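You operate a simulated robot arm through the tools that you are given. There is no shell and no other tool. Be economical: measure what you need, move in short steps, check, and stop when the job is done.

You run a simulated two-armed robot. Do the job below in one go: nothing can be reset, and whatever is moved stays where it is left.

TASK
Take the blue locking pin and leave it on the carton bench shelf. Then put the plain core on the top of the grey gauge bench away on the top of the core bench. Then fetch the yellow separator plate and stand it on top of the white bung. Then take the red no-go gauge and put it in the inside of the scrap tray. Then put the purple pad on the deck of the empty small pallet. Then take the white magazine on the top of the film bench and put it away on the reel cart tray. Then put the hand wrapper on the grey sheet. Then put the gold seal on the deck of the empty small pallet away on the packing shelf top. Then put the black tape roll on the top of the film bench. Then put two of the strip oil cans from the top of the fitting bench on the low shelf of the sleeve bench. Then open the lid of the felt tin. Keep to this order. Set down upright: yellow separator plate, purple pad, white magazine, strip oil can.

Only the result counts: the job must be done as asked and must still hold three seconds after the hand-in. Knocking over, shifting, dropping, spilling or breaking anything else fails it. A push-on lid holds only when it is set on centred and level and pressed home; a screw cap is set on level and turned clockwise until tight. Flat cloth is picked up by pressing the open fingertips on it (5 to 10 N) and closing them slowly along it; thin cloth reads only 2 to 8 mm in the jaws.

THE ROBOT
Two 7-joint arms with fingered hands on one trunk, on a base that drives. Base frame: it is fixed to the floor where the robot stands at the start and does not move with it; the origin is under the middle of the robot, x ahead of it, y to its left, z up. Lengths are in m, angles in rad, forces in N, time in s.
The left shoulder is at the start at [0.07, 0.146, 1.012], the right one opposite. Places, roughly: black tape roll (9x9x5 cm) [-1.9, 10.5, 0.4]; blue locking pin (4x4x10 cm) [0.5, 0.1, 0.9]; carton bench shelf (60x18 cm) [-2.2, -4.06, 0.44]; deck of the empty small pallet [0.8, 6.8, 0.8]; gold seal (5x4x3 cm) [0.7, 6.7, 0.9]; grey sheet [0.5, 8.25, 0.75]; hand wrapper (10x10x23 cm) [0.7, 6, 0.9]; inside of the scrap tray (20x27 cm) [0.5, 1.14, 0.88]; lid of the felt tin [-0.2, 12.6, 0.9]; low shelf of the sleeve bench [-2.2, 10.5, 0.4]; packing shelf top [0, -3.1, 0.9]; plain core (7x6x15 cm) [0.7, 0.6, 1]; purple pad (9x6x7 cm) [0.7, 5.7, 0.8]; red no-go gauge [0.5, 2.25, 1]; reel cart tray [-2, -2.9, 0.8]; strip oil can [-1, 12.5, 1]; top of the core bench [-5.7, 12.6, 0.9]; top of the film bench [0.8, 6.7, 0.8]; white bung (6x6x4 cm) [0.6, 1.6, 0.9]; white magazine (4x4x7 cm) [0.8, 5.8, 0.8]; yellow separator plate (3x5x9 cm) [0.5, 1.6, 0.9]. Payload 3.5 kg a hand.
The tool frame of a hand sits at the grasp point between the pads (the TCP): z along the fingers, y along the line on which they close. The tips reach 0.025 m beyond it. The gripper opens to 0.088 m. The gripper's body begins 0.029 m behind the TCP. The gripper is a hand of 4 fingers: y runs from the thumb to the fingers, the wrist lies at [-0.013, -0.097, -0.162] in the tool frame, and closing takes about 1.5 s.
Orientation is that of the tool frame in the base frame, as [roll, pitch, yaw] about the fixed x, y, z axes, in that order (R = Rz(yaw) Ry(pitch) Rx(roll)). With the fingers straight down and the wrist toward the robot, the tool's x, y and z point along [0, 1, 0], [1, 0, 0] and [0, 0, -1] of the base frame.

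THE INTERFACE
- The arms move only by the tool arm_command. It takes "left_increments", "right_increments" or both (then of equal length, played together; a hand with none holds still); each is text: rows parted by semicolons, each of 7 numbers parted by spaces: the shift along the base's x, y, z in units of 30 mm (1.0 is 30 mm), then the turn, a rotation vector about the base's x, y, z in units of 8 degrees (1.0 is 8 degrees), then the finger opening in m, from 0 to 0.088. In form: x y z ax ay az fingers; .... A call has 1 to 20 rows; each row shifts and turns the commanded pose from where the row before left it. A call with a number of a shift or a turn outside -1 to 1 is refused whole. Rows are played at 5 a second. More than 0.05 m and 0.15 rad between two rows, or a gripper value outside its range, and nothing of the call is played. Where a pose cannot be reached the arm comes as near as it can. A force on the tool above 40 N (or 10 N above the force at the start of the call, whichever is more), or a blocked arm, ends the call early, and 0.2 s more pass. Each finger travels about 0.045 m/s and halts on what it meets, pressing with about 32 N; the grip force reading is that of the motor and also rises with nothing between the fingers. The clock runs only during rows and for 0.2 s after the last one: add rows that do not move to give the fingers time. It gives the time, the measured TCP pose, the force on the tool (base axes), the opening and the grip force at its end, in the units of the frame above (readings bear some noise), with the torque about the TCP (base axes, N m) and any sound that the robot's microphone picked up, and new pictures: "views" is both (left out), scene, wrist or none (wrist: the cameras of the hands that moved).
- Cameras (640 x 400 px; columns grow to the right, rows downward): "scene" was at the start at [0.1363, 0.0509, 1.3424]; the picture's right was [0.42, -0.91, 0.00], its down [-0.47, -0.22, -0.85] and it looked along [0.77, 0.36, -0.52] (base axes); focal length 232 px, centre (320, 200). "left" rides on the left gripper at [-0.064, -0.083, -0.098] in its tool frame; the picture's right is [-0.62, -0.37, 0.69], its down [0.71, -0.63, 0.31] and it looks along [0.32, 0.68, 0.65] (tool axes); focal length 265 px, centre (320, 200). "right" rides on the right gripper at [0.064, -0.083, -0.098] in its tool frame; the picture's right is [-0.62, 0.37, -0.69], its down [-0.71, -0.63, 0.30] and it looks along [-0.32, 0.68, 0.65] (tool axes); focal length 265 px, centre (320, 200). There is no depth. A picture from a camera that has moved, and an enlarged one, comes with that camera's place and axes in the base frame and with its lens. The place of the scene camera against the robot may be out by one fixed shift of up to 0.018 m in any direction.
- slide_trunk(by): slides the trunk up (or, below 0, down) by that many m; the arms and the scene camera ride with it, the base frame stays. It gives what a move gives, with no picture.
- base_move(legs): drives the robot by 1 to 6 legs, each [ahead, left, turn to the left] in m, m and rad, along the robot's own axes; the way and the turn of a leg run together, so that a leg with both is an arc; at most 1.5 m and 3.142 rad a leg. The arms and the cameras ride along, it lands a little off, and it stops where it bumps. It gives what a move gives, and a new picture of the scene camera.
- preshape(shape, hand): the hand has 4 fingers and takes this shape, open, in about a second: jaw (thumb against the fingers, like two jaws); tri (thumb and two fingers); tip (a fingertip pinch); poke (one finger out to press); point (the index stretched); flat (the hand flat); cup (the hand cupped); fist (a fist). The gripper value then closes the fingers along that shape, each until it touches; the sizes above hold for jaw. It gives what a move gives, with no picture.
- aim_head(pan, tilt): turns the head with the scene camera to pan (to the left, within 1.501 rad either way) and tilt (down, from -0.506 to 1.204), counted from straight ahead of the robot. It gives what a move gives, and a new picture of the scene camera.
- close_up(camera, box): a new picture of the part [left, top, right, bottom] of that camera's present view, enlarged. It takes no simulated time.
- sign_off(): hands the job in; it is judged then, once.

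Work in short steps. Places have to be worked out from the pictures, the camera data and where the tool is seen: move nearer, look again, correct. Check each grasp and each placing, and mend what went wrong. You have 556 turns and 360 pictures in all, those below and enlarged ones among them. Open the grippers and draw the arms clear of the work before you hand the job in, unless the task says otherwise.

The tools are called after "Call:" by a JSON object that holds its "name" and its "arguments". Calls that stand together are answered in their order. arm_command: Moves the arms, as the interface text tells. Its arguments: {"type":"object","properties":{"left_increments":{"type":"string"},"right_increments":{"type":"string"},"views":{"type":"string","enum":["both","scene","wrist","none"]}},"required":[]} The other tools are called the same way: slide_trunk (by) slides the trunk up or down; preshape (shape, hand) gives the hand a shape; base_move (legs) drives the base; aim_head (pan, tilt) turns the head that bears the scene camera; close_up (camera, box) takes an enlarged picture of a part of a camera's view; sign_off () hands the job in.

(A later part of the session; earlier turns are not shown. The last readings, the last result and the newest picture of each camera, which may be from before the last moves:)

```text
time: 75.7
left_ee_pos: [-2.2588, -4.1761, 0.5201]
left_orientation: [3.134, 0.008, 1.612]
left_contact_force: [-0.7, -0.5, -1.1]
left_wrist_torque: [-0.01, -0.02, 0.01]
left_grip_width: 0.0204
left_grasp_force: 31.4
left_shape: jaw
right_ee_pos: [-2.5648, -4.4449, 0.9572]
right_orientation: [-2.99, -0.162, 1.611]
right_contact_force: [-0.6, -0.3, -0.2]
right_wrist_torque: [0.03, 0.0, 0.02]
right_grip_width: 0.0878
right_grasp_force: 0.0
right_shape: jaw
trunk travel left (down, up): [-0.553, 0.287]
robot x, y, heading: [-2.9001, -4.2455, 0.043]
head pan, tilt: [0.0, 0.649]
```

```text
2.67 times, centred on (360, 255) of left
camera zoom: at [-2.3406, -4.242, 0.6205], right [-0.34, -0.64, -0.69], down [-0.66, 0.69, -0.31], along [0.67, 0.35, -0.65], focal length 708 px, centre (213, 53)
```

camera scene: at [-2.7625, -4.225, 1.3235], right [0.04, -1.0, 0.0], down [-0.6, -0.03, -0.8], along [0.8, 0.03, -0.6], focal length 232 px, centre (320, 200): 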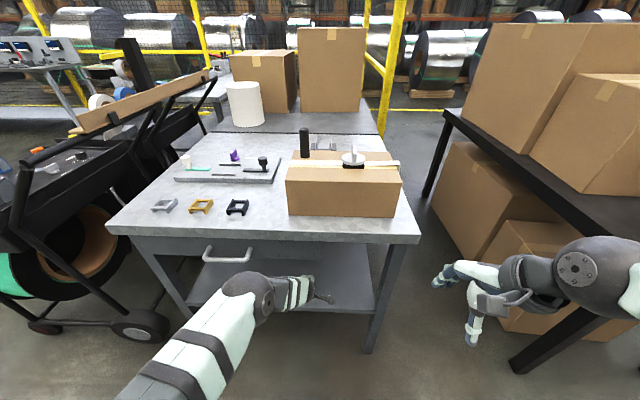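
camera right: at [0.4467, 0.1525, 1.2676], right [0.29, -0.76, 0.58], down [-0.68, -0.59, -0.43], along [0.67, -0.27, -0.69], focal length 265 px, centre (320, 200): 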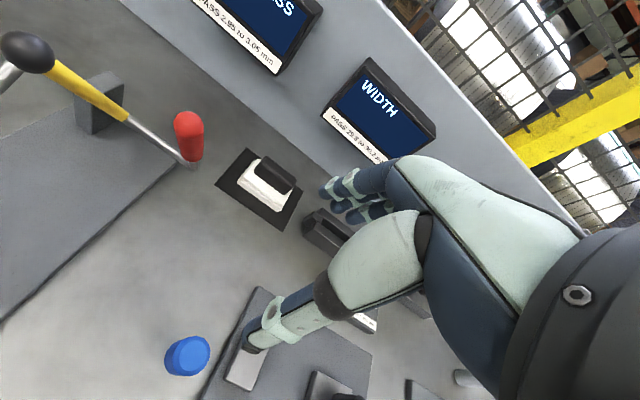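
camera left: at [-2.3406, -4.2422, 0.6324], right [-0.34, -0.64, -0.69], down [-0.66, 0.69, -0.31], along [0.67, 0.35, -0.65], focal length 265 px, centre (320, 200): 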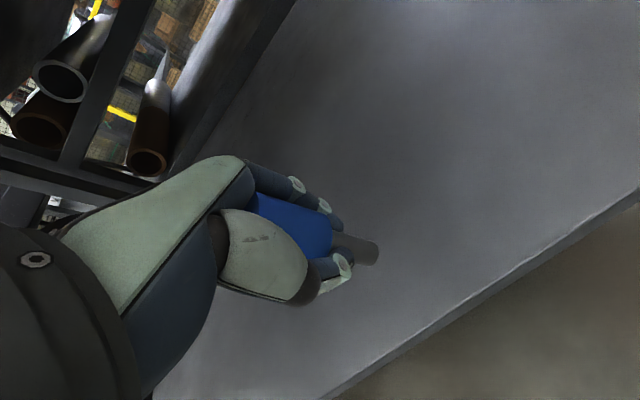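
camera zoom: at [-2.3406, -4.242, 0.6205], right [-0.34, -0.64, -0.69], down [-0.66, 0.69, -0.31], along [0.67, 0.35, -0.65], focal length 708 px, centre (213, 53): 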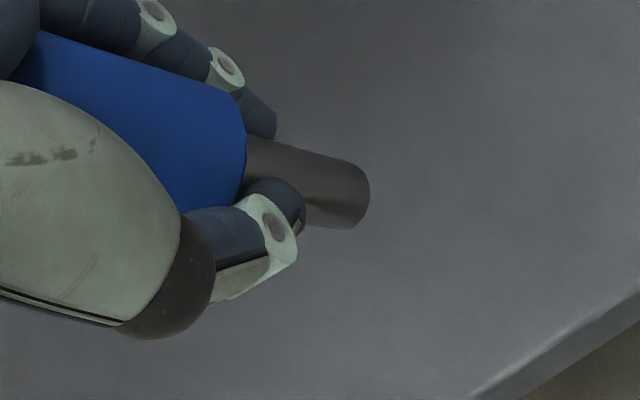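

Not touching yet (no force). I go down in small steps.

Call:
{"name": "slide_trunk", "arguments": {"by": -0.006}}

Call:
{"name": "slide_trunk", "arguments": {"by": -0.005}}

```text
time: 76.2
left_ee_pos: [-2.2583, -4.174, 0.5152]
left_orientation: [3.134, 0.005, 1.612]
left_contact_force: [0.2, -1.2, -0.7]
left_wrist_torque: [0.0, 0.0, -0.02]
left_grip_width: 0.0208
left_grasp_force: 32.6
left_shape: jaw
right_ee_pos: [-2.5636, -4.4455, 0.9508]
right_orientation: [-2.989, -0.162, 1.61]
right_contact_force: [-0.4, -0.7, 0.5]
right_wrist_torque: [-0.01, -0.01, 0.0]
right_grip_width: 0.0876
right_grasp_force: 0.0
right_shape: jaw
trunk travel left (down, up): [-0.547, 0.293]
robot x, y, heading: [-2.9077, -4.2464, 0.043]
head pan, tilt: [0.0, 0.649]
```

```text
time: 76.8
left_ee_pos: [-2.2579, -4.1746, 0.5101]
left_orientation: [3.135, 0.006, 1.611]
left_contact_force: [0.6, 0.3, -0.7]
left_wrist_torque: [0.02, 0.02, -0.02]
left_grip_width: 0.0209
left_grasp_force: 32.2
left_shape: jaw
right_ee_pos: [-2.5644, -4.4442, 0.9463]
right_orientation: [-2.99, -0.161, 1.612]
right_contact_force: [0.2, 0.5, -0.4]
right_wrist_torque: [-0.05, -0.01, 0.0]
right_grip_width: 0.0874
right_grasp_force: 0.2
right_shape: jaw
trunk travel left (down, up): [-0.542, 0.298]
robot x, y, heading: [-2.9048, -4.2423, 0.045]
head pan, tilt: [0.0, 0.649]
```

Call:
{"name": "slide_trunk", "arguments": {"by": -0.005}}

Call:
{"name": "slide_trunk", "arguments": {"by": -0.004}}

Call:
{"name": "close_up", "arguments": {"camera": "left", "box": [240, 180, 480, 330]}}

```text
time: 77.3
left_ee_pos: [-2.2584, -4.1758, 0.5054]
left_orientation: [3.135, 0.005, 1.613]
left_contact_force: [0.6, -0.7, -0.9]
left_wrist_torque: [0.0, 0.01, 0.0]
left_grip_width: 0.0206
left_grasp_force: 32.6
left_shape: jaw
right_ee_pos: [-2.5649, -4.4464, 0.941]
right_orientation: [-2.99, -0.164, 1.613]
right_contact_force: [0.2, -0.1, -0.5]
right_wrist_torque: [-0.01, -0.02, 0.01]
right_grip_width: 0.0877
right_grasp_force: 0.0
right_shape: jaw
trunk travel left (down, up): [-0.537, 0.303]
robot x, y, heading: [-2.9021, -4.2459, 0.043]
head pan, tilt: [0.0, 0.649]
```

```text
time: 77.9
left_ee_pos: [-2.2586, -4.1757, 0.5009]
left_orientation: [3.134, 0.005, 1.613]
left_contact_force: [0.4, 0.3, -0.1]
left_wrist_torque: [0.0, 0.03, -0.03]
left_grip_width: 0.0207
left_grasp_force: 32.4
left_shape: jaw
right_ee_pos: [-2.5632, -4.4455, 0.9361]
right_orientation: [-2.99, -0.164, 1.611]
right_contact_force: [-0.2, 0.2, -0.3]
right_wrist_torque: [-0.01, 0.0, 0.02]
right_grip_width: 0.0879
right_grasp_force: 0.1
right_shape: jaw
trunk travel left (down, up): [-0.533, 0.307]
robot x, y, heading: [-2.9069, -4.2457, 0.042]
head pan, tilt: [0.0, 0.649]
```

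```text
2.67 times, centred on (360, 255) of left
camera zoom: at [-2.3406, -4.242, 0.6005], right [-0.34, -0.64, -0.69], down [-0.66, 0.69, -0.31], along [0.67, 0.35, -0.65], focal length 708 px, centre (213, 53)
```

zoom: 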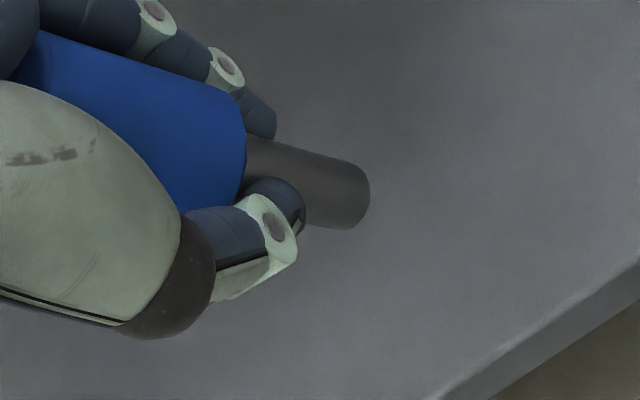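

Pin bottom ≈0.455, shelf ≈0.44; a few more small steps.

Call:
{"name": "slide_trunk", "arguments": {"by": -0.008}}

Call:
{"name": "slide_trunk", "arguments": {"by": -0.004}}

Call:
{"name": "slide_trunk", "arguments": {"by": -0.003}}

Call:
{"name": "close_up", "arguments": {"camera": "left", "box": [240, 180, 480, 330]}}

```text
time: 78.4
left_ee_pos: [-2.2589, -4.1752, 0.4923]
left_orientation: [3.135, 0.005, 1.612]
left_contact_force: [0.1, 0.0, -1.6]
left_wrist_torque: [0.02, -0.03, 0.0]
left_grip_width: 0.0206
left_grasp_force: 31.6
left_shape: jaw
right_ee_pos: [-2.564, -4.445, 0.9298]
right_orientation: [-2.988, -0.162, 1.613]
right_contact_force: [-0.5, -0.3, 0.5]
right_wrist_torque: [0.02, 0.01, 0.04]
right_grip_width: 0.0878
right_grasp_force: 0.1
right_shape: jaw
trunk travel left (down, up): [-0.525, 0.315]
robot x, y, heading: [-2.9063, -4.24, 0.045]
head pan, tilt: [0.0, 0.649]
```

```text
time: 79.0
left_ee_pos: [-2.2585, -4.1744, 0.4904]
left_orientation: [3.133, 0.006, 1.612]
left_contact_force: [1.2, 0.4, -0.9]
left_wrist_torque: [-0.02, 0.01, 0.0]
left_grip_width: 0.0208
left_grasp_force: 31.7
left_shape: jaw
right_ee_pos: [-2.5634, -4.4432, 0.9244]
right_orientation: [-2.989, -0.162, 1.612]
right_contact_force: [0.1, 0.2, 0.4]
right_wrist_torque: [-0.02, 0.0, 0.01]
right_grip_width: 0.0876
right_grasp_force: 0.1
right_shape: jaw
trunk travel left (down, up): [-0.521, 0.319]
robot x, y, heading: [-2.9055, -4.2489, 0.04]
head pan, tilt: [0.0, 0.649]
```

```text
time: 79.5
left_ee_pos: [-2.2593, -4.1747, 0.4855]
left_orientation: [3.136, 0.008, 1.612]
left_contact_force: [-0.3, 0.4, -1.5]
left_wrist_torque: [0.01, 0.0, 0.01]
left_grip_width: 0.0207
left_grasp_force: 32.0
left_shape: jaw
right_ee_pos: [-2.5625, -4.4444, 0.922]
right_orientation: [-2.99, -0.163, 1.612]
right_contact_force: [0.9, 0.3, -0.4]
right_wrist_torque: [0.01, -0.02, -0.03]
right_grip_width: 0.0878
right_grasp_force: 0.2
right_shape: jaw
trunk travel left (down, up): [-0.518, 0.322]
robot x, y, heading: [-2.9036, -4.2419, 0.044]
head pan, tilt: [0.0, 0.649]
```

```text
2.67 times, centred on (360, 255) of left
camera zoom: at [-2.3405, -4.242, 0.5855], right [-0.34, -0.64, -0.69], down [-0.66, 0.69, -0.31], along [0.67, 0.35, -0.65], focal length 708 px, centre (213, 53)
```

zoom: 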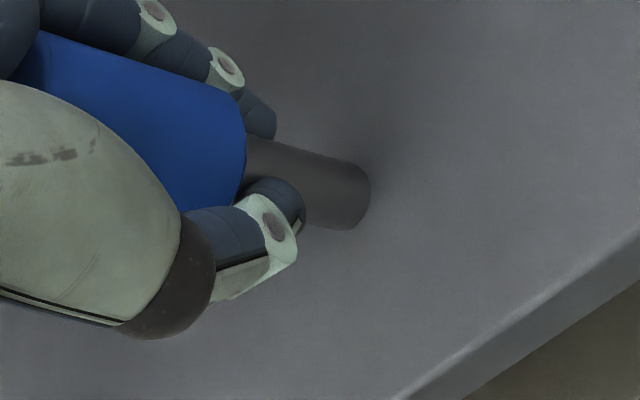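

A contact shadow begins to show; continue in 3 mm steps.

Call:
{"name": "slide_trunk", "arguments": {"by": -0.003}}

Call:
{"name": "slide_trunk", "arguments": {"by": -0.003}}

Call:
{"name": "slide_trunk", "arguments": {"by": -0.003}}

Call:
{"name": "close_up", "arguments": {"camera": "left", "box": [240, 180, 480, 330]}}

```text
time: 80.0
left_ee_pos: [-2.2576, -4.1757, 0.4831]
left_orientation: [3.135, 0.007, 1.613]
left_contact_force: [0.1, 0.3, 1.7]
left_wrist_torque: [0.0, 0.01, 0.01]
left_grip_width: 0.0206
left_grasp_force: 32.2
left_shape: jaw
right_ee_pos: [-2.5637, -4.4461, 0.9184]
right_orientation: [-2.99, -0.164, 1.611]
right_contact_force: [0.2, 0.2, -0.4]
right_wrist_torque: [0.02, 0.02, 0.0]
right_grip_width: 0.0877
right_grasp_force: 0.0
right_shape: jaw
trunk travel left (down, up): [-0.515, 0.325]
robot x, y, heading: [-2.9011, -4.2412, 0.042]
head pan, tilt: [0.0, 0.649]
```

```text
time: 80.5
left_ee_pos: [-2.2583, -4.1755, 0.4826]
left_orientation: [3.13, 0.007, 1.612]
left_contact_force: [-2.7, 0.4, 11.8]
left_wrist_torque: [0.07, 0.02, 0.01]
left_grip_width: 0.0209
left_grasp_force: 31.6
left_shape: jaw
right_ee_pos: [-2.5656, -4.4451, 0.9168]
right_orientation: [-2.991, -0.163, 1.61]
right_contact_force: [-0.6, 0.4, -0.2]
right_wrist_torque: [0.01, 0.01, 0.03]
right_grip_width: 0.0876
right_grasp_force: 0.1
right_shape: jaw
trunk travel left (down, up): [-0.512, 0.328]
robot x, y, heading: [-2.902, -4.2437, 0.04]
head pan, tilt: [0.0, 0.649]
```

```text
time: 81.0
left_ee_pos: [-2.2577, -4.1756, 0.4812]
left_orientation: [3.123, 0.006, 1.612]
left_contact_force: [-2.8, -0.1, 23.8]
left_wrist_torque: [0.13, 0.0, -0.01]
left_grip_width: 0.0212
left_grasp_force: 31.9
left_shape: jaw
right_ee_pos: [-2.5666, -4.4455, 0.9149]
right_orientation: [-2.992, -0.164, 1.611]
right_contact_force: [0.0, -0.5, 0.1]
right_wrist_torque: [-0.04, -0.02, -0.02]
right_grip_width: 0.088
right_grasp_force: 0.0
right_shape: jaw
trunk travel left (down, up): [-0.509, 0.331]
robot x, y, heading: [-2.9042, -4.2427, 0.045]
head pan, tilt: [0.0, 0.649]
```

```text
2.67 times, centred on (360, 255) of left
camera zoom: at [-2.341, -4.2426, 0.5809], right [-0.33, -0.64, -0.69], down [-0.65, 0.69, -0.32], along [0.68, 0.35, -0.64], focal length 708 px, centre (213, 53)
```

zoom: 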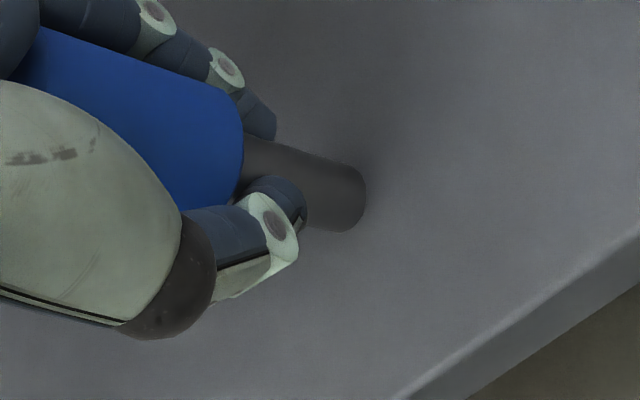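

Contact with 24 N. I relieve the pressure by 3.5 mm and open the fingers slowly.

Call:
{"name": "slide_trunk", "arguments": {"by": 0.005}}

Call:
{"name": "arm_command", "arguments": {"left_increments": "0 0 0 0 0 0 0.024; 0 0 0 0 0 0 0.03; 0 0 0 0 0 0 0.04; 0 0 0 0 0 0 0.06; 0 0 0 0 0 0 0.08; 0 0 0 0 0 0 0.088; 0 0 0 0 0 0 0.088; 0 0 0 0 0 0 0.088", "views": "wrist"}}

```text
time: 81.6
left_ee_pos: [-2.2599, -4.175, 0.4815]
left_orientation: [3.135, 0.006, 1.613]
left_contact_force: [2.0, -1.4, 11.2]
left_wrist_torque: [0.04, -0.26, -0.04]
left_grip_width: 0.0214
left_grasp_force: 31.9
left_shape: jaw
right_ee_pos: [-2.5649, -4.4444, 0.9184]
right_orientation: [-2.99, -0.162, 1.613]
right_contact_force: [0.0, 0.5, -0.3]
right_wrist_torque: [0.04, 0.02, -0.04]
right_grip_width: 0.0879
right_grasp_force: 0.0
right_shape: jaw
trunk travel left (down, up): [-0.514, 0.326]
robot x, y, heading: [-2.9053, -4.2429, 0.04]
head pan, tilt: [0.0, 0.649]
```

```text
time: 83.4
left_ee_pos: [-2.2594, -4.1738, 0.4816]
left_orientation: [3.137, 0.006, 1.612]
left_contact_force: [1.2, -0.4, 1.8]
left_wrist_torque: [0.02, -0.01, -0.01]
left_grip_width: 0.0874
left_grasp_force: 0.0
left_shape: jaw
right_ee_pos: [-2.5637, -4.4454, 0.9182]
right_orientation: [-2.988, -0.163, 1.612]
right_contact_force: [-0.7, -0.5, -0.7]
right_wrist_torque: [-0.01, 0.01, 0.04]
right_grip_width: 0.088
right_grasp_force: 0.0
right_shape: jaw
trunk travel left (down, up): [-0.514, 0.326]
robot x, y, heading: [-2.9037, -4.2413, 0.041]
head pan, tilt: [0.0, 0.649]
camera left: at [-2.3407, -4.242, 0.5815], right [-0.34, -0.64, -0.69], down [-0.66, 0.69, -0.31], along [0.67, 0.35, -0.65], focal length 265 px, centre (320, 200)
```

left: 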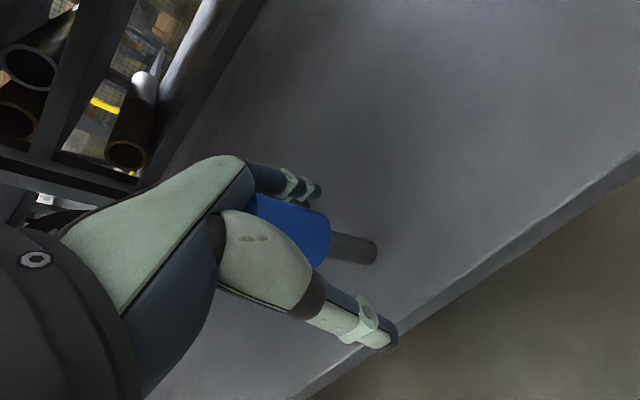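

The pin stands free. I lift 50 mm straight up and check clearance before moving out.

Call:
{"name": "arm_command", "arguments": {"left_increments": "0 0 0.5 0 0 0 0.088; 0 0 0.5 0 0 0 0.088; 0 0 0.5 0 0 0 0.088; 0 0 0.4 0 0 0 0.088; 0 0 0 0 0 0 0.088", "views": "both"}}

```text
time: 84.6
left_ee_pos: [-2.2593, -4.1734, 0.54]
left_orientation: [3.134, 0.005, 1.612]
left_contact_force: [0.2, 0.2, -0.5]
left_wrist_torque: [0.01, 0.02, 0.0]
left_grip_width: 0.0876
left_grasp_force: 0.1
left_shape: jaw
left hand out of reach, approached as far as the arm can: row 2
right_ee_pos: [-2.5643, -4.4446, 0.9184]
right_orientation: [-2.988, -0.163, 1.612]
right_contact_force: [-1.2, -0.4, -0.2]
right_wrist_torque: [0.0, 0.0, 0.01]
right_grip_width: 0.0877
right_grasp_force: 0.0
right_shape: jaw
trunk travel left (down, up): [-0.514, 0.326]
robot x, y, heading: [-2.9051, -4.2438, 0.045]
head pan, tilt: [0.0, 0.649]
camera scene: at [-2.7623, -4.2251, 1.2725], right [0.04, -1.0, 0.0], down [-0.6, -0.03, -0.8], along [0.8, 0.03, -0.6], focal length 232 px, centre (320, 200)
camera left: at [-2.3399, -4.2409, 0.6397], right [-0.34, -0.64, -0.69], down [-0.66, 0.69, -0.31], along [0.67, 0.35, -0.65], focal length 265 px, centre (320, 200)
```

scene: 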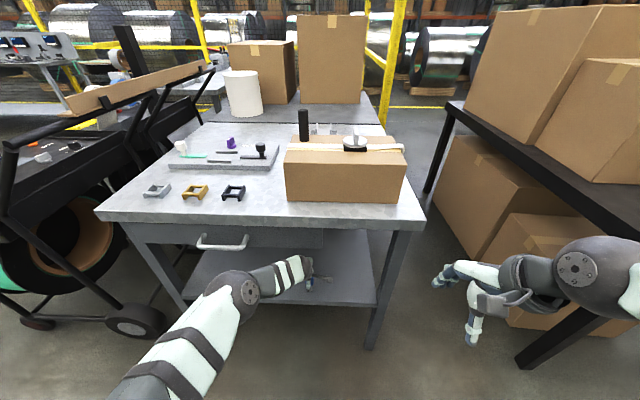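
left: 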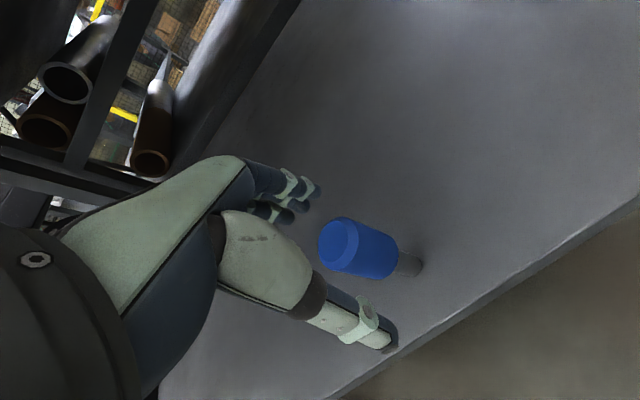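

Pin stands upright. I slide the hand sideways (+y) clear of it, then withdraw toward the robot.

Call:
{"name": "arm_command", "arguments": {"left_increments": "0 0.5 0.5 0 0 0 0.088; 0 1 0.2 0 0 0 0.088; 0 1 0 0 0 0 0.088; -0.3 0.5 0 0 0 0 0.088; -1 0 0 0 0 0 0.088; -1 0 0 0 0 0 0.088; -1 0 0 0 0 0 0.088; -1 0 0 0 0 0 0.088; -1 0 0 0 0 0 0.088; -1 0 0 0 0 0 0.088; -1 0 0 0 0 0 0.088; 0 0 0 0 0 0 0.088", "views": "both"}}

```text
time: 87.2
left_ee_pos: [-2.476, -4.0828, 0.5586]
left_orientation: [3.135, 0.005, 1.614]
left_contact_force: [-0.2, 0.1, -0.5]
left_wrist_torque: [0.01, -0.01, -0.01]
left_grip_width: 0.0874
left_grasp_force: 0.0
left_shape: jaw
right_ee_pos: [-2.5639, -4.4446, 0.9183]
right_orientation: [-2.991, -0.163, 1.613]
right_contact_force: [0.3, 0.4, 0.0]
right_wrist_torque: [-0.04, 0.02, 0.01]
right_grip_width: 0.0876
right_grasp_force: 0.0
right_shape: jaw
trunk travel left (down, up): [-0.514, 0.326]
robot x, y, heading: [-2.9054, -4.2458, 0.044]
head pan, tilt: [0.0, 0.649]
camera scene: at [-2.762, -4.2249, 1.2724], right [0.04, -1.0, 0.0], down [-0.6, -0.03, -0.8], along [0.8, 0.03, -0.6], focal length 232 px, centre (320, 200)
camera left: at [-2.5579, -4.151, 0.659], right [-0.34, -0.64, -0.69], down [-0.66, 0.69, -0.31], along [0.67, 0.35, -0.65], focal length 265 px, centre (320, 200)
```

scene: 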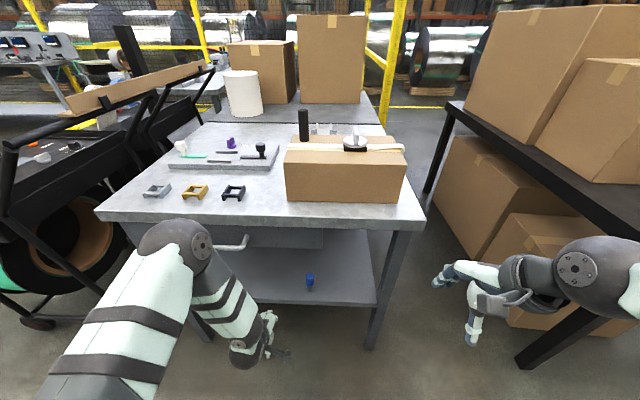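
left: 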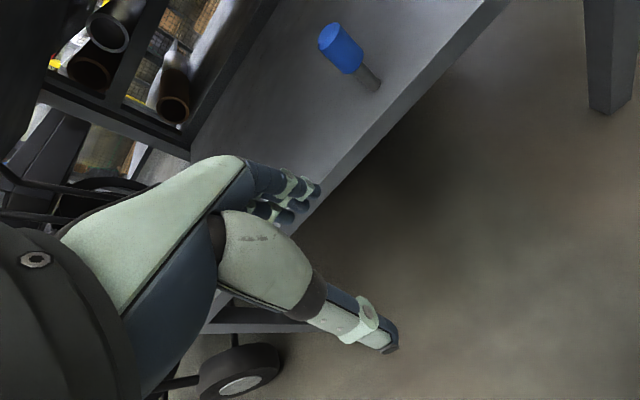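

Pin is standing on the shelf. Next the plain core: I drive back along the aisle to the gauge bench.

Call:
{"name": "base_move", "arguments": {"legs": [[-0.05, 1.3, 0], [0, 1.2, -0.04], [1.0, 1.1, 0], [1.0, 1.1, 0]]}}

Call:
{"name": "slide_trunk", "arguments": {"by": 0.3}}

Call:
{"name": "aim_head", "arguments": {"pan": 0, "tilt": 0.4}}

```text
time: 113.6
left_ee_pos: [-0.7873, 0.7775, 0.5592]
left_orientation: [3.135, 0.006, 1.649]
left_contact_force: [-0.5, -0.1, 0.5]
left_wrist_torque: [-0.04, 0.01, 0.02]
left_grip_width: 0.0878
left_grasp_force: 0.1
left_shape: jaw
right_ee_pos: [-0.8615, 0.4127, 0.9183]
right_orientation: [-2.989, -0.161, 1.649]
right_contact_force: [-0.9, -0.4, -1.1]
right_wrist_torque: [-0.01, 0.03, 0.02]
right_grip_width: 0.0874
right_grasp_force: 0.1
right_shape: jaw
trunk travel left (down, up): [-0.514, 0.326]
robot x, y, heading: [-1.2121, 0.6031, 0.081]
head pan, tilt: [0.0, 0.649]
camera scene: at [-1.0674, 0.6256, 1.2724], right [0.08, -1.0, 0.0], down [-0.6, -0.05, -0.8], along [0.79, 0.06, -0.6], focal length 232 px, centre (320, 200)
```

scene: 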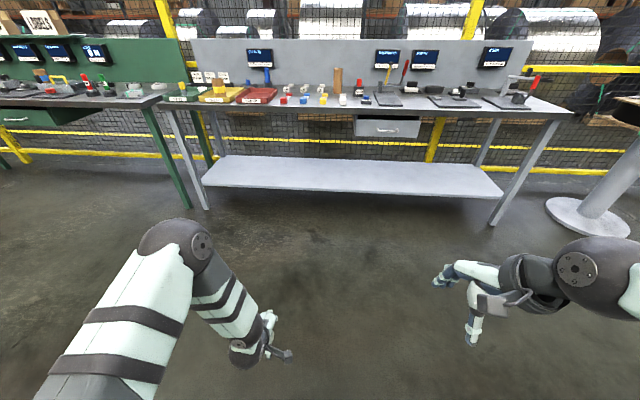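

```text
time: 116.6
left_ee_pos: [-0.7869, 0.7769, 0.859]
left_orientation: [3.135, 0.005, 1.648]
left_contact_force: [-0.3, -0.2, -0.9]
left_wrist_torque: [0.0, 0.02, -0.04]
left_grip_width: 0.0879
left_grasp_force: 0.0
left_shape: jaw
right_ee_pos: [-0.8605, 0.4137, 1.2188]
right_orientation: [-2.991, -0.162, 1.648]
right_contact_force: [-0.4, -0.2, 0.1]
right_wrist_torque: [0.0, -0.01, -0.03]
right_grip_width: 0.0878
right_grasp_force: 0.0
right_shape: jaw
trunk travel left (down, up): [-0.814, 0.026]
robot x, y, heading: [-1.2087, 0.6037, 0.083]
head pan, tilt: [0.0, 0.649]
```

```text
time: 117.3
left_ee_pos: [-0.7863, 0.7764, 0.8591]
left_orientation: [3.135, 0.005, 1.652]
left_contact_force: [-0.6, -1.2, 0.1]
left_wrist_torque: [0.0, 0.0, -0.01]
left_grip_width: 0.0874
left_grasp_force: 0.0
left_shape: jaw
right_ee_pos: [-0.861, 0.4133, 1.2191]
right_orientation: [-2.989, -0.162, 1.649]
right_contact_force: [-0.3, -0.1, 0.5]
right_wrist_torque: [0.01, 0.02, -0.01]
right_grip_width: 0.0874
right_grasp_force: 0.0
right_shape: jaw
trunk travel left (down, up): [-0.814, 0.026]
robot x, y, heading: [-1.2078, 0.6004, 0.077]
head pan, tilt: [0.0, 0.4]
camera scene: at [-1.0617, 0.6259, 1.5949], right [0.08, -1.0, 0.0], down [-0.39, -0.03, -0.92], along [0.92, 0.07, -0.39], focal length 232 px, centre (320, 200)
```

scene: 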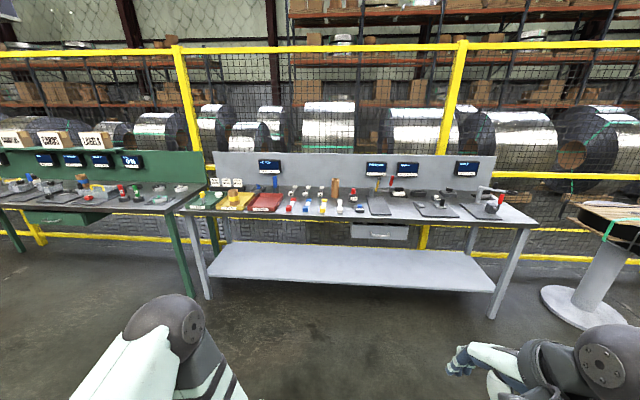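

Core seen at about [0.72, 0.64]. I raise the left hand clear, then drive up with the core on the right-hand side.

Call:
{"name": "arm_command", "arguments": {"left_increments": "0 0.3 1 0 0 0 0.088; 0 0.3 1 0 0 0 0.088; 0 0.3 1 0 0 0 0.088; 0 0.3 1 0 0 0 0.088; 0 0.3 1 0 0 0 0.088; 0 0.3 1 0 0 0 0.088; 0 0.3 1 0 0 0 0.088; 0 0.3 1 0 0 0 0.088; 0 0.3 1 0 0 0 0.088; 0 0.3 1 0 0 0 0.088; 0 0 1 0 0 0 0.088; 0 0 1 0 0 0 0.088", "right_increments": "0 0 0 0 0 0 0.088; 0 0 0 0 0 0 0.088; 0 0 0 0 0 0 0.088; 0 0 0 0 0 0 0.088; 0 0 0 0 0 0 0.088; 0 0 0 0 0 0 0.088; 0 0 0 -0.4 0.4 0 0.088; 0 0 0 -0.4 0.4 0 0.088; 0 0 0 -0.4 0.4 0 0.088; 0 0 0 0 0 0 0.088; 0 0 0 0 0 0 0.088; 0 0 0 0 0 0 0.088", "views": "none"}}

Call:
{"name": "base_move", "arguments": {"legs": [[0, 0, -0.08], [1.15, 0.2, 0]]}}

Call:
{"name": "aim_head", "arguments": {"pan": -0.25, "tilt": 0.6}}

```text
time: 119.9
left_ee_pos: [-0.7863, 0.866, 1.2227]
left_orientation: [3.135, 0.004, 1.649]
left_contact_force: [0.2, 0.4, 0.4]
left_wrist_torque: [0.01, -0.02, -0.03]
left_grip_width: 0.088
left_grasp_force: 0.0
left_shape: jaw
right_ee_pos: [-0.8617, 0.4119, 1.2184]
right_orientation: [-2.811, -0.009, 1.632]
right_contact_force: [-0.3, 0.8, -0.4]
right_wrist_torque: [-0.01, -0.01, 0.0]
right_grip_width: 0.0875
right_grasp_force: 0.0
right_shape: jaw
trunk travel left (down, up): [-0.814, 0.026]
robot x, y, heading: [-1.2068, 0.6011, 0.082]
head pan, tilt: [0.0, 0.4]
```

```text
time: 126.3
left_ee_pos: [0.3617, 1.076, 1.2212]
left_orientation: [3.136, 0.005, 1.611]
left_contact_force: [-0.1, -0.5, -0.2]
left_wrist_torque: [0.02, 0.02, 0.03]
left_grip_width: 0.088
left_grasp_force: 0.1
left_shape: jaw
right_ee_pos: [0.2674, 0.6251, 1.2181]
right_orientation: [-2.814, -0.007, 1.595]
right_contact_force: [0.1, -0.6, -0.4]
right_wrist_torque: [-0.02, 0.02, -0.01]
right_grip_width: 0.0878
right_grasp_force: 0.1
right_shape: jaw
trunk travel left (down, up): [-0.814, 0.026]
robot x, y, heading: [-0.0698, 0.8272, 0.038]
head pan, tilt: [0.0, 0.4]
camera scene: at [0.0748, 0.8444, 1.5951], right [0.04, -1.0, 0.0], down [-0.39, -0.02, -0.92], along [0.92, 0.04, -0.39], focal length 232 px, centre (320, 200)
```

scene: 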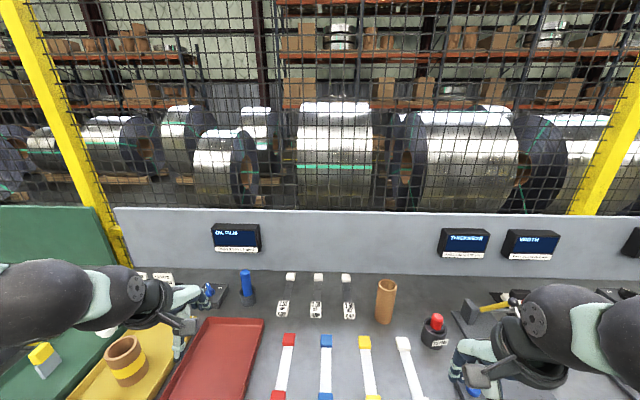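

```text
time: 127.1
left_ee_pos: [0.3614, 1.0773, 1.2211]
left_orientation: [3.135, 0.005, 1.611]
left_contact_force: [-0.4, 0.2, -0.1]
left_wrist_torque: [-0.03, 0.02, -0.03]
left_grip_width: 0.0876
left_grasp_force: 0.1
left_shape: jaw
right_ee_pos: [0.2675, 0.6254, 1.2186]
right_orientation: [-2.81, -0.006, 1.596]
right_contact_force: [-0.3, 0.4, 0.9]
right_wrist_torque: [0.03, -0.02, -0.01]
right_grip_width: 0.088
right_grasp_force: 0.0
right_shape: jaw
trunk travel left (down, up): [-0.814, 0.026]
robot x, y, heading: [-0.0738, 0.8274, 0.042]
head pan, tilt: [-0.25, 0.6]
camera scene: at [0.0698, 0.8227, 1.5768], right [-0.21, -0.98, 0.0], down [-0.55, 0.12, -0.83], along [0.81, -0.17, -0.56], focal length 232 px, centre (320, 200)
```

scene: 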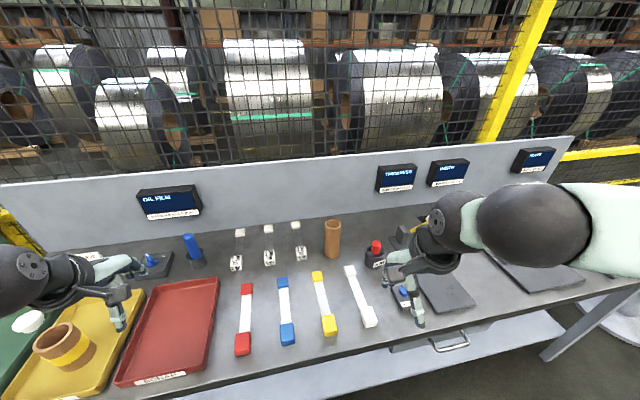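

Core at about [0.70, 0.645], top ≈1.01. I move the base 0.12 m closer, then bring the right hand level and above the core.

Call:
{"name": "base_move", "arguments": {"legs": [[0.12, 0, -0.04]]}}

Call:
{"name": "arm_command", "arguments": {"right_increments": "1 0 0 0 -0.4 0 0.088; 1 0 0 0 -0.4 0 0.088; 1 0 0 0 -0.4 0 0.088; 1 0 0 0 -0.4 0 0.088; 1 0 0 0 -0.4 0 0.088; 1 0 0 0 -0.4 0 0.088; 1 0 0 0 0 0 0.088; 1 0 0 0 0 0 0.088; 0 0 0 0 0 0 0.088", "views": "both"}}

```text
time: 128.3
left_ee_pos: [0.4911, 1.0615, 1.2247]
left_orientation: [3.132, 0.007, 1.571]
left_contact_force: [0.6, 0.1, -0.6]
left_wrist_torque: [-0.04, 0.0, -0.01]
left_grip_width: 0.0875
left_grasp_force: 0.1
left_shape: jaw
right_ee_pos: [0.3789, 0.6137, 1.2179]
right_orientation: [-2.813, -0.006, 1.557]
right_contact_force: [0.4, 0.0, 0.1]
right_wrist_torque: [0.01, -0.04, 0.0]
right_grip_width: 0.0877
right_grasp_force: 0.0
right_shape: jaw
trunk travel left (down, up): [-0.814, 0.026]
robot x, y, heading: [0.0492, 0.8305, -0.001]
head pan, tilt: [-0.25, 0.6]
camera scene: at [0.1867, 0.82, 1.5771], right [-0.25, -0.97, 0.0], down [-0.55, 0.14, -0.83], along [0.8, -0.2, -0.56], focal length 232 px, centre (320, 200)
```

scene: 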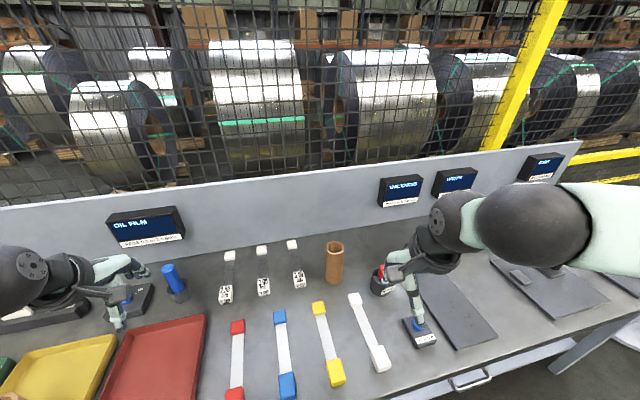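

```text
time: 130.3
left_ee_pos: [0.4916, 1.0602, 1.2216]
left_orientation: [3.135, 0.005, 1.571]
left_contact_force: [-0.6, -0.2, 1.0]
left_wrist_torque: [0.0, 0.0, 0.0]
left_grip_width: 0.0877
left_grasp_force: 0.1
left_shape: jaw
right_ee_pos: [0.6195, 0.6121, 1.2186]
right_orientation: [3.137, -0.01, 1.559]
right_contact_force: [-0.8, 0.1, -1.3]
right_wrist_torque: [0.04, 0.0, 0.01]
right_grip_width: 0.0877
right_grasp_force: 0.1
right_shape: jaw
trunk travel left (down, up): [-0.814, 0.026]
robot x, y, heading: [0.051, 0.8271, 0.001]
head pan, tilt: [-0.25, 0.6]
camera scene: at [0.1896, 0.8194, 1.5768], right [-0.25, -0.97, 0.0], down [-0.55, 0.14, -0.83], along [0.8, -0.2, -0.56], focal length 232 px, centre (320, 200)
camera right: at [0.536, 0.6757, 1.3179], right [0.36, -0.63, 0.69], down [-0.64, -0.7, -0.31], along [0.68, -0.33, -0.65], focal length 265 px, centre (320, 200)
```

scene: 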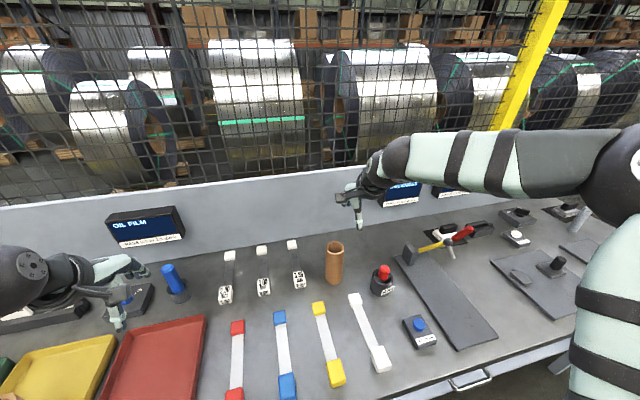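
right: 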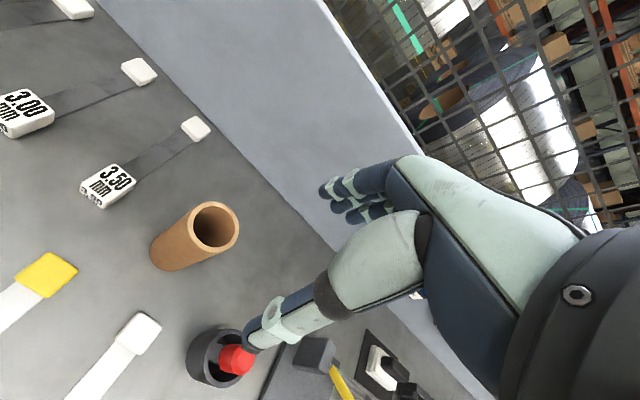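

Wrist view gives the core axis at about [0.683, 0.628]. I go above it at z≈1.08.

Call:
{"name": "arm_command", "arguments": {"right_increments": "1 0.25 -0.6 0 0 0 0.088; 1 0.25 -1 0 0 0 0.088; 0 0 -1 0 0 0 0.088; 0 0 -1 0 0 0 0.088; 0 0 -1 0 0 0 0.088; 0 0 0 0 0 0 0.088", "views": "wrist"}}

```text
time: 131.7
left_ee_pos: [0.4922, 1.0616, 1.2215]
left_orientation: [3.135, 0.006, 1.57]
left_contact_force: [-0.6, -0.3, 0.1]
left_wrist_torque: [0.01, 0.0, -0.01]
left_grip_width: 0.0878
left_grasp_force: 0.0
left_shape: jaw
right_ee_pos: [0.6795, 0.6296, 1.0814]
right_orientation: [3.136, -0.012, 1.559]
right_contact_force: [0.3, -0.6, -0.6]
right_wrist_torque: [0.04, 0.0, 0.0]
right_grip_width: 0.0876
right_grasp_force: 0.1
right_shape: jaw
trunk travel left (down, up): [-0.814, 0.026]
robot x, y, heading: [0.0493, 0.8297, 0.001]
head pan, tilt: [-0.25, 0.6]
camera right: at [0.5958, 0.6938, 1.1803], right [0.36, -0.63, 0.69], down [-0.64, -0.7, -0.31], along [0.68, -0.33, -0.65], focal length 265 px, centre (320, 200)
```

right: 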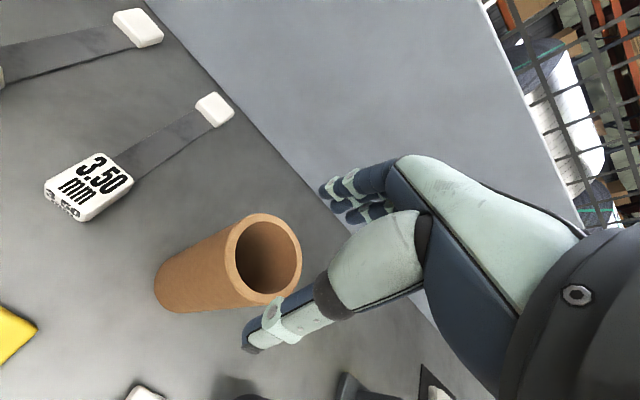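

Core is centred within a few mm. I descend to z≈0.99 watching forces.

Call:
{"name": "arm_command", "arguments": {"right_increments": "0.13 -0.1 -0.5 0 0 0 0.088; 0 0 -0.8 0 0 0 0.088; 0 0 -0.8 0 0 0 0.088; 0 0 -0.8 0 0 0 0.088; 0 0 0 0 0 0 0.088", "views": "wrist"}}

```text
time: 132.9
left_ee_pos: [0.4906, 1.0619, 1.222]
left_orientation: [3.134, 0.006, 1.571]
left_contact_force: [0.2, -0.1, -0.5]
left_wrist_torque: [0.02, 0.0, 0.02]
left_grip_width: 0.0877
left_grasp_force: 0.0
left_shape: jaw
right_ee_pos: [0.6833, 0.6264, 0.996]
right_orientation: [3.126, -0.011, 1.56]
right_contact_force: [-1.6, -0.8, 19.2]
right_wrist_torque: [0.09, -0.01, 0.02]
right_grip_width: 0.0877
right_grasp_force: 0.1
right_shape: jaw
trunk travel left (down, up): [-0.814, 0.026]
robot x, y, heading: [0.0449, 0.8281, 0.005]
head pan, tilt: [-0.25, 0.6]
camera right: at [0.5989, 0.6916, 1.0943], right [0.35, -0.63, 0.69], down [-0.63, -0.7, -0.32], along [0.69, -0.33, -0.65], focal length 265 px, centre (320, 200)
```

right: 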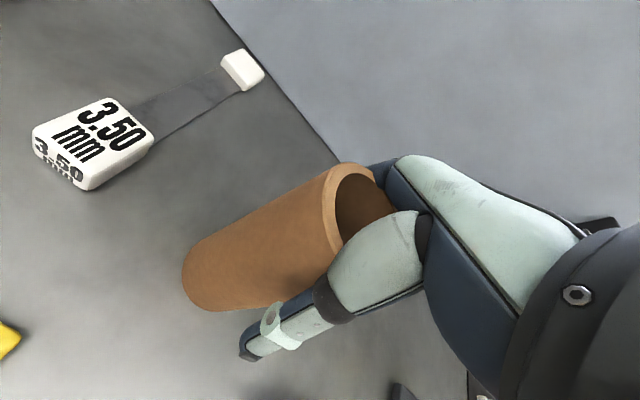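

The palm touches the rim (19 N). I rise 5 mm and close the fingers.

Call:
{"name": "arm_command", "arguments": {"right_increments": "0 0 0.2 0 0 0 0.088; 0 0 0 0 0 0 0.05; 0 0 0 0 0 0 0.04; 0 0 0 0 0 0 0.03; 0 0 0 0 0 0 0.03; 0 0 0 0 0 0 0.03; 0 0 0 0 0 0 0.03; 0 0 0 0 0 0 0.03", "views": "wrist"}}

```text
time: 134.7
left_ee_pos: [0.4925, 1.0613, 1.222]
left_orientation: [3.136, 0.006, 1.571]
left_contact_force: [0.2, 0.6, 0.0]
left_wrist_torque: [-0.02, -0.02, -0.02]
left_grip_width: 0.0876
left_grasp_force: 0.1
left_shape: jaw
right_ee_pos: [0.6843, 0.6268, 0.9979]
right_orientation: [3.14, -0.01, 1.559]
right_contact_force: [0.8, 0.2, 1.6]
right_wrist_torque: [-0.06, -0.16, 0.0]
right_grip_width: 0.0458
right_grasp_force: 31.7
right_shape: jaw
trunk travel left (down, up): [-0.814, 0.026]
robot x, y, heading: [0.0495, 0.8295, 0.0]
head pan, tilt: [-0.25, 0.6]
camera right: at [0.5999, 0.6914, 1.0974], right [0.36, -0.63, 0.69], down [-0.64, -0.7, -0.31], along [0.68, -0.33, -0.65], focal length 265 px, centre (320, 200)
```

right: 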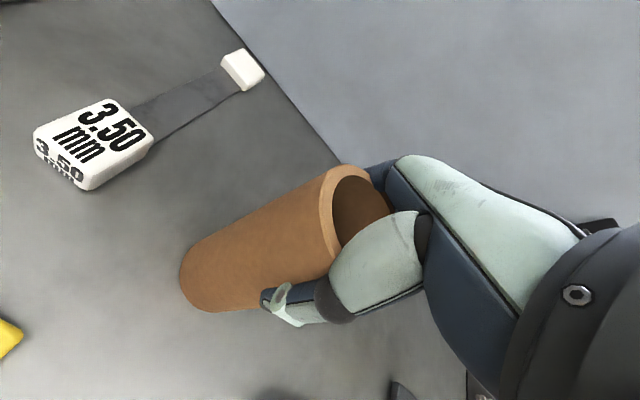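

Gripped. I lift it and draw it back.

Call:
{"name": "arm_command", "arguments": {"right_increments": "0 0 0.5 0 0 0 0.02; 0 0 1 0 0 0 0.02; 0 0 1 0 0 0 0.02; 0 0 1 0 0 0 0.02; 0 0 1 0 0 0 0.02; 0 0 1 0 0 0 0.02; 0 0 1 0 0 0 0.02; -1 -0.2 0.5 0 0 0 0.02; -1 -0.2 0 0 0 0 0.02; -1 -0.2 0 0 0 0 0.02; -1 -0.2 0 0 0 0 0.02; -1 -0.2 0 0 0 0 0.02; -1 -0.2 0 0 0 0 0.02; -1 -0.2 0 0 0 0 0.02; 0 0 0 0 0 0 0.02", "views": "both"}}

```text
time: 137.9
left_ee_pos: [0.4938, 1.0626, 1.2211]
left_orientation: [3.135, 0.008, 1.57]
left_contact_force: [0.1, 0.1, 0.1]
left_wrist_torque: [0.0, 0.02, -0.02]
left_grip_width: 0.0877
left_grasp_force: 0.0
left_shape: jaw
right_ee_pos: [0.4749, 0.5868, 1.2119]
right_orientation: [3.136, -0.009, 1.559]
right_contact_force: [-0.1, 0.7, -1.2]
right_wrist_torque: [-0.04, 0.0, 0.01]
right_grip_width: 0.0449
right_grasp_force: 31.6
right_shape: jaw
right hand out of reach, approached as far as the arm can: row 12
trunk travel left (down, up): [-0.814, 0.026]
robot x, y, heading: [0.0504, 0.8253, 0.004]
head pan, tilt: [-0.25, 0.6]
camera scene: at [0.1906, 0.8215, 1.5767], right [-0.25, -0.97, 0.0], down [-0.55, 0.14, -0.82], along [0.8, -0.2, -0.57], focal length 232 px, centre (320, 200)
camera right: at [0.3914, 0.6508, 1.3106], right [0.36, -0.63, 0.69], down [-0.64, -0.7, -0.31], along [0.68, -0.33, -0.65], focal length 265 px, centre (320, 200)
```

scene: 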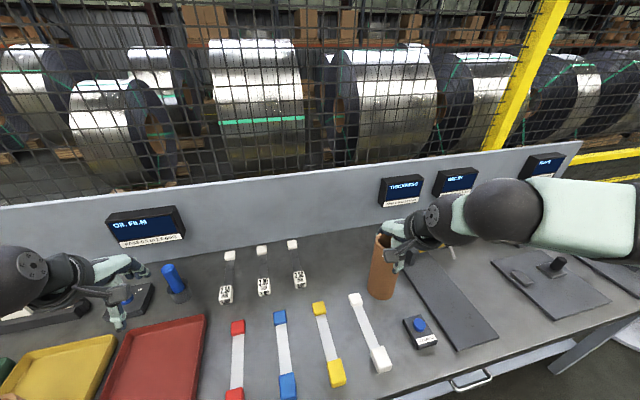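
right: 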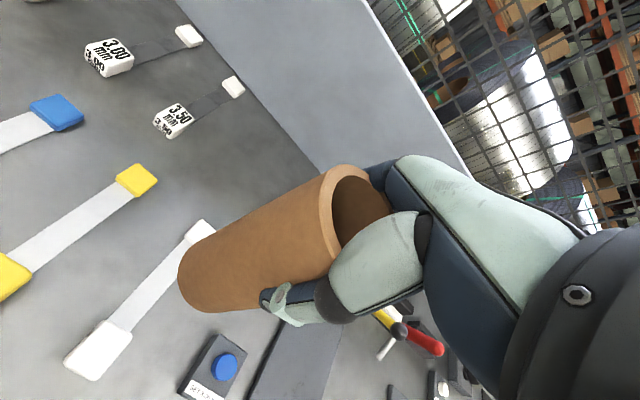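

Core in hand. I back off, turn to face +y and look along the hall.

Call:
{"name": "base_move", "arguments": {"legs": [[-1.0, 0, 0], [0, 0, 1.57]]}}

Call:
{"name": "aim_head", "arguments": {"pan": 0.2, "tilt": 0.2}}

```text
time: 147.0
left_ee_pos: [-1.1859, 1.2701, 1.2201]
left_orientation: [3.134, 0.006, -3.134]
left_contact_force: [0.1, -0.2, 0.1]
left_wrist_torque: [0.0, -0.02, 0.0]
left_grip_width: 0.0878
left_grasp_force: 0.1
left_shape: jaw
right_ee_pos: [-0.7091, 1.2544, 1.2116]
right_orientation: [3.136, -0.01, 3.138]
right_contact_force: [-0.8, 0.2, -1.5]
right_wrist_torque: [0.02, 0.0, 0.01]
right_grip_width: 0.0447
right_grasp_force: 31.9
right_shape: jaw
trunk travel left (down, up): [-0.814, 0.026]
robot x, y, heading: [-0.9509, 0.8277, 1.579]
head pan, tilt: [-0.25, 0.6]
camera scene: at [-0.9245, 0.9769, 1.5767], right [0.97, -0.24, 0.0], down [-0.14, -0.55, -0.82], along [0.2, 0.8, -0.57], focal length 232 px, centre (320, 200)
```

scene: 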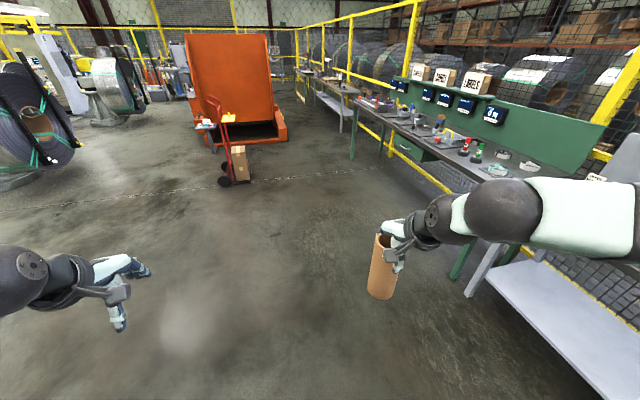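

```text
time: 147.9
left_ee_pos: [-1.1862, 1.2692, 1.2215]
left_orientation: [3.134, 0.005, -3.135]
left_contact_force: [0.1, -0.7, 0.0]
left_wrist_torque: [0.01, 0.0, 0.0]
left_grip_width: 0.0876
left_grasp_force: 0.0
left_shape: jaw
right_ee_pos: [-0.7099, 1.2546, 1.211]
right_orientation: [3.137, -0.009, 3.135]
right_contact_force: [0.4, 1.2, -1.3]
right_wrist_torque: [0.01, 0.02, -0.02]
right_grip_width: 0.0448
right_grasp_force: 31.9
right_shape: jaw
trunk travel left (down, up): [-0.814, 0.026]
robot x, y, heading: [-0.9521, 0.8323, 1.58]
head pan, tilt: [0.201, 0.201]
camera scene: at [-0.9652, 0.9823, 1.6134], right [0.98, 0.21, 0.0], down [0.04, -0.2, -0.98], along [-0.2, 0.96, -0.2], focal length 232 px, centre (320, 200)
```

scene: 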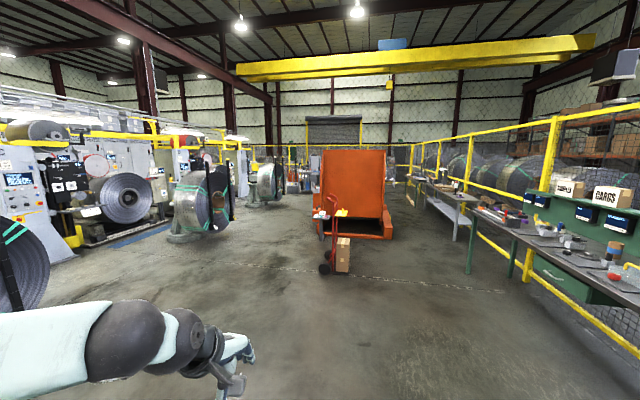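

There is a gap between the coils (x≈-3.7) and the orange container (x≈-1.8). I drive to about [-2.7, 4.4] and look again.

Call:
{"name": "base_move", "arguments": {"legs": [[1.0, 1.0, 0], [1.2, 0.75, 0], [1.3, 0, 0]]}}

```text
time: 167.8
left_ee_pos: [-2.8683, 4.8145, 1.2221]
left_orientation: [3.135, 0.006, 3.09]
left_contact_force: [0.2, -0.5, -0.2]
left_wrist_torque: [-0.02, 0.02, 0.0]
left_grip_width: 0.0877
left_grasp_force: 0.1
left_shape: jaw
right_ee_pos: [-2.3947, 4.7708, 1.212]
right_orientation: [3.135, -0.009, 3.077]
right_contact_force: [-0.6, 0.4, -1.4]
right_wrist_torque: [-0.01, 0.02, 0.03]
right_grip_width: 0.0448
right_grasp_force: 32.3
right_shape: jaw
trunk travel left (down, up): [-0.814, 0.026]
robot x, y, heading: [-2.6634, 4.3572, 1.518]
head pan, tilt: [0.201, 0.201]
camera scene: at [-2.667, 4.5144, 1.6136], right [0.99, 0.15, 0.0], down [0.03, -0.2, -0.98], along [-0.15, 0.97, -0.2], focal length 232 px, centre (320, 200)
```

scene: 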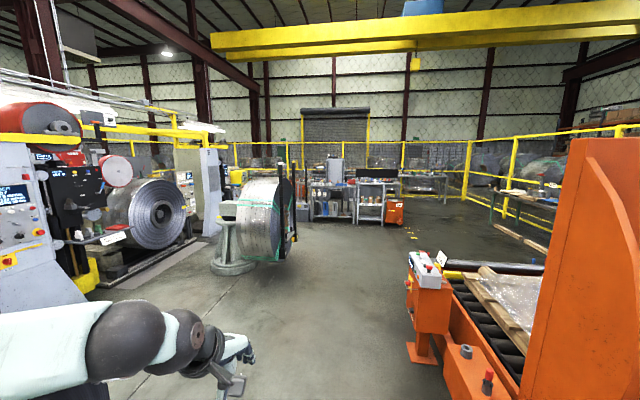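

Gap ahead is centred on x≈-2.72. I straighten and go on to y≈8.8.

Call:
{"name": "base_move", "arguments": {"legs": [[0, 0.05, 0.05], [1.5, 0, 0], [1.5, 0, 0], [1.3, 0, 0]]}}

Call:
{"name": "aim_head", "arguments": {"pan": 0.6, "tilt": 0.25}}

```text
time: 188.7
left_ee_pos: [-3.0612, 9.0188, 1.2222]
left_orientation: [3.133, 0.004, -3.09]
left_contact_force: [-0.3, 0.4, 0.6]
left_wrist_torque: [-0.04, 0.0, 0.0]
left_grip_width: 0.0879
left_grasp_force: 0.1
left_shape: jaw
right_ee_pos: [-2.5853, 9.023, 1.2123]
right_orientation: [3.137, -0.01, -3.104]
right_contact_force: [0.2, -0.3, -1.3]
right_wrist_torque: [0.0, -0.01, 0.03]
right_grip_width: 0.045
right_grasp_force: 32.1
right_shape: jaw
trunk travel left (down, up): [-0.814, 0.026]
robot x, y, heading: [-2.8055, 8.5841, 1.623]
head pan, tilt: [0.201, 0.201]
camera scene: at [-2.8278, 8.7398, 1.6136], right [0.97, 0.25, 0.0], down [0.05, -0.19, -0.98], along [-0.24, 0.95, -0.2], focal length 232 px, centre (320, 200)
```

scene: 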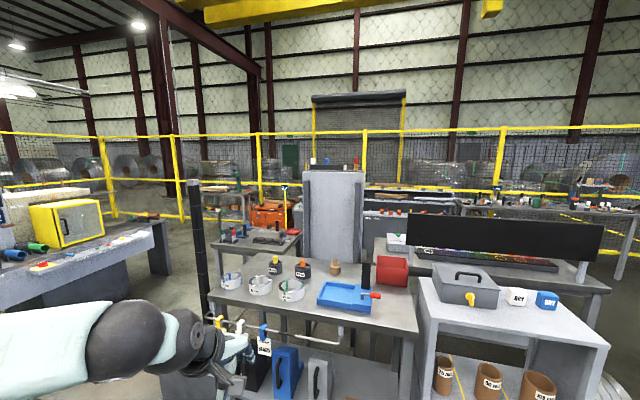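

```text
time: 189.5
left_ee_pos: [-3.0617, 9.0192, 1.2207]
left_orientation: [3.135, 0.004, -3.092]
left_contact_force: [0.0, -0.7, 0.2]
left_wrist_torque: [-0.01, 0.01, -0.02]
left_grip_width: 0.0876
left_grasp_force: 0.1
left_shape: jaw
right_ee_pos: [-2.5858, 9.0246, 1.2112]
right_orientation: [3.138, -0.011, -3.105]
right_contact_force: [0.1, 0.4, -1.2]
right_wrist_torque: [0.03, -0.03, -0.03]
right_grip_width: 0.0449
right_grasp_force: 31.9
right_shape: jaw
trunk travel left (down, up): [-0.814, 0.026]
robot x, y, heading: [-2.8077, 8.5861, 1.625]
head pan, tilt: [0.6, 0.25]
camera scene: at [-2.8611, 8.7249, 1.6089], right [0.8, 0.61, 0.0], down [0.15, -0.2, -0.97], along [-0.59, 0.77, -0.25], focal length 232 px, centre (320, 200)
```

scene: 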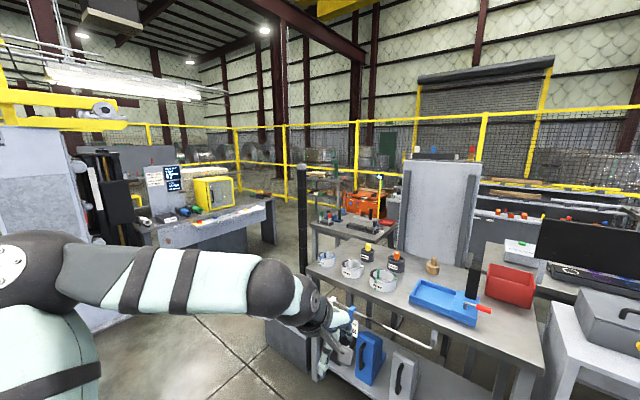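

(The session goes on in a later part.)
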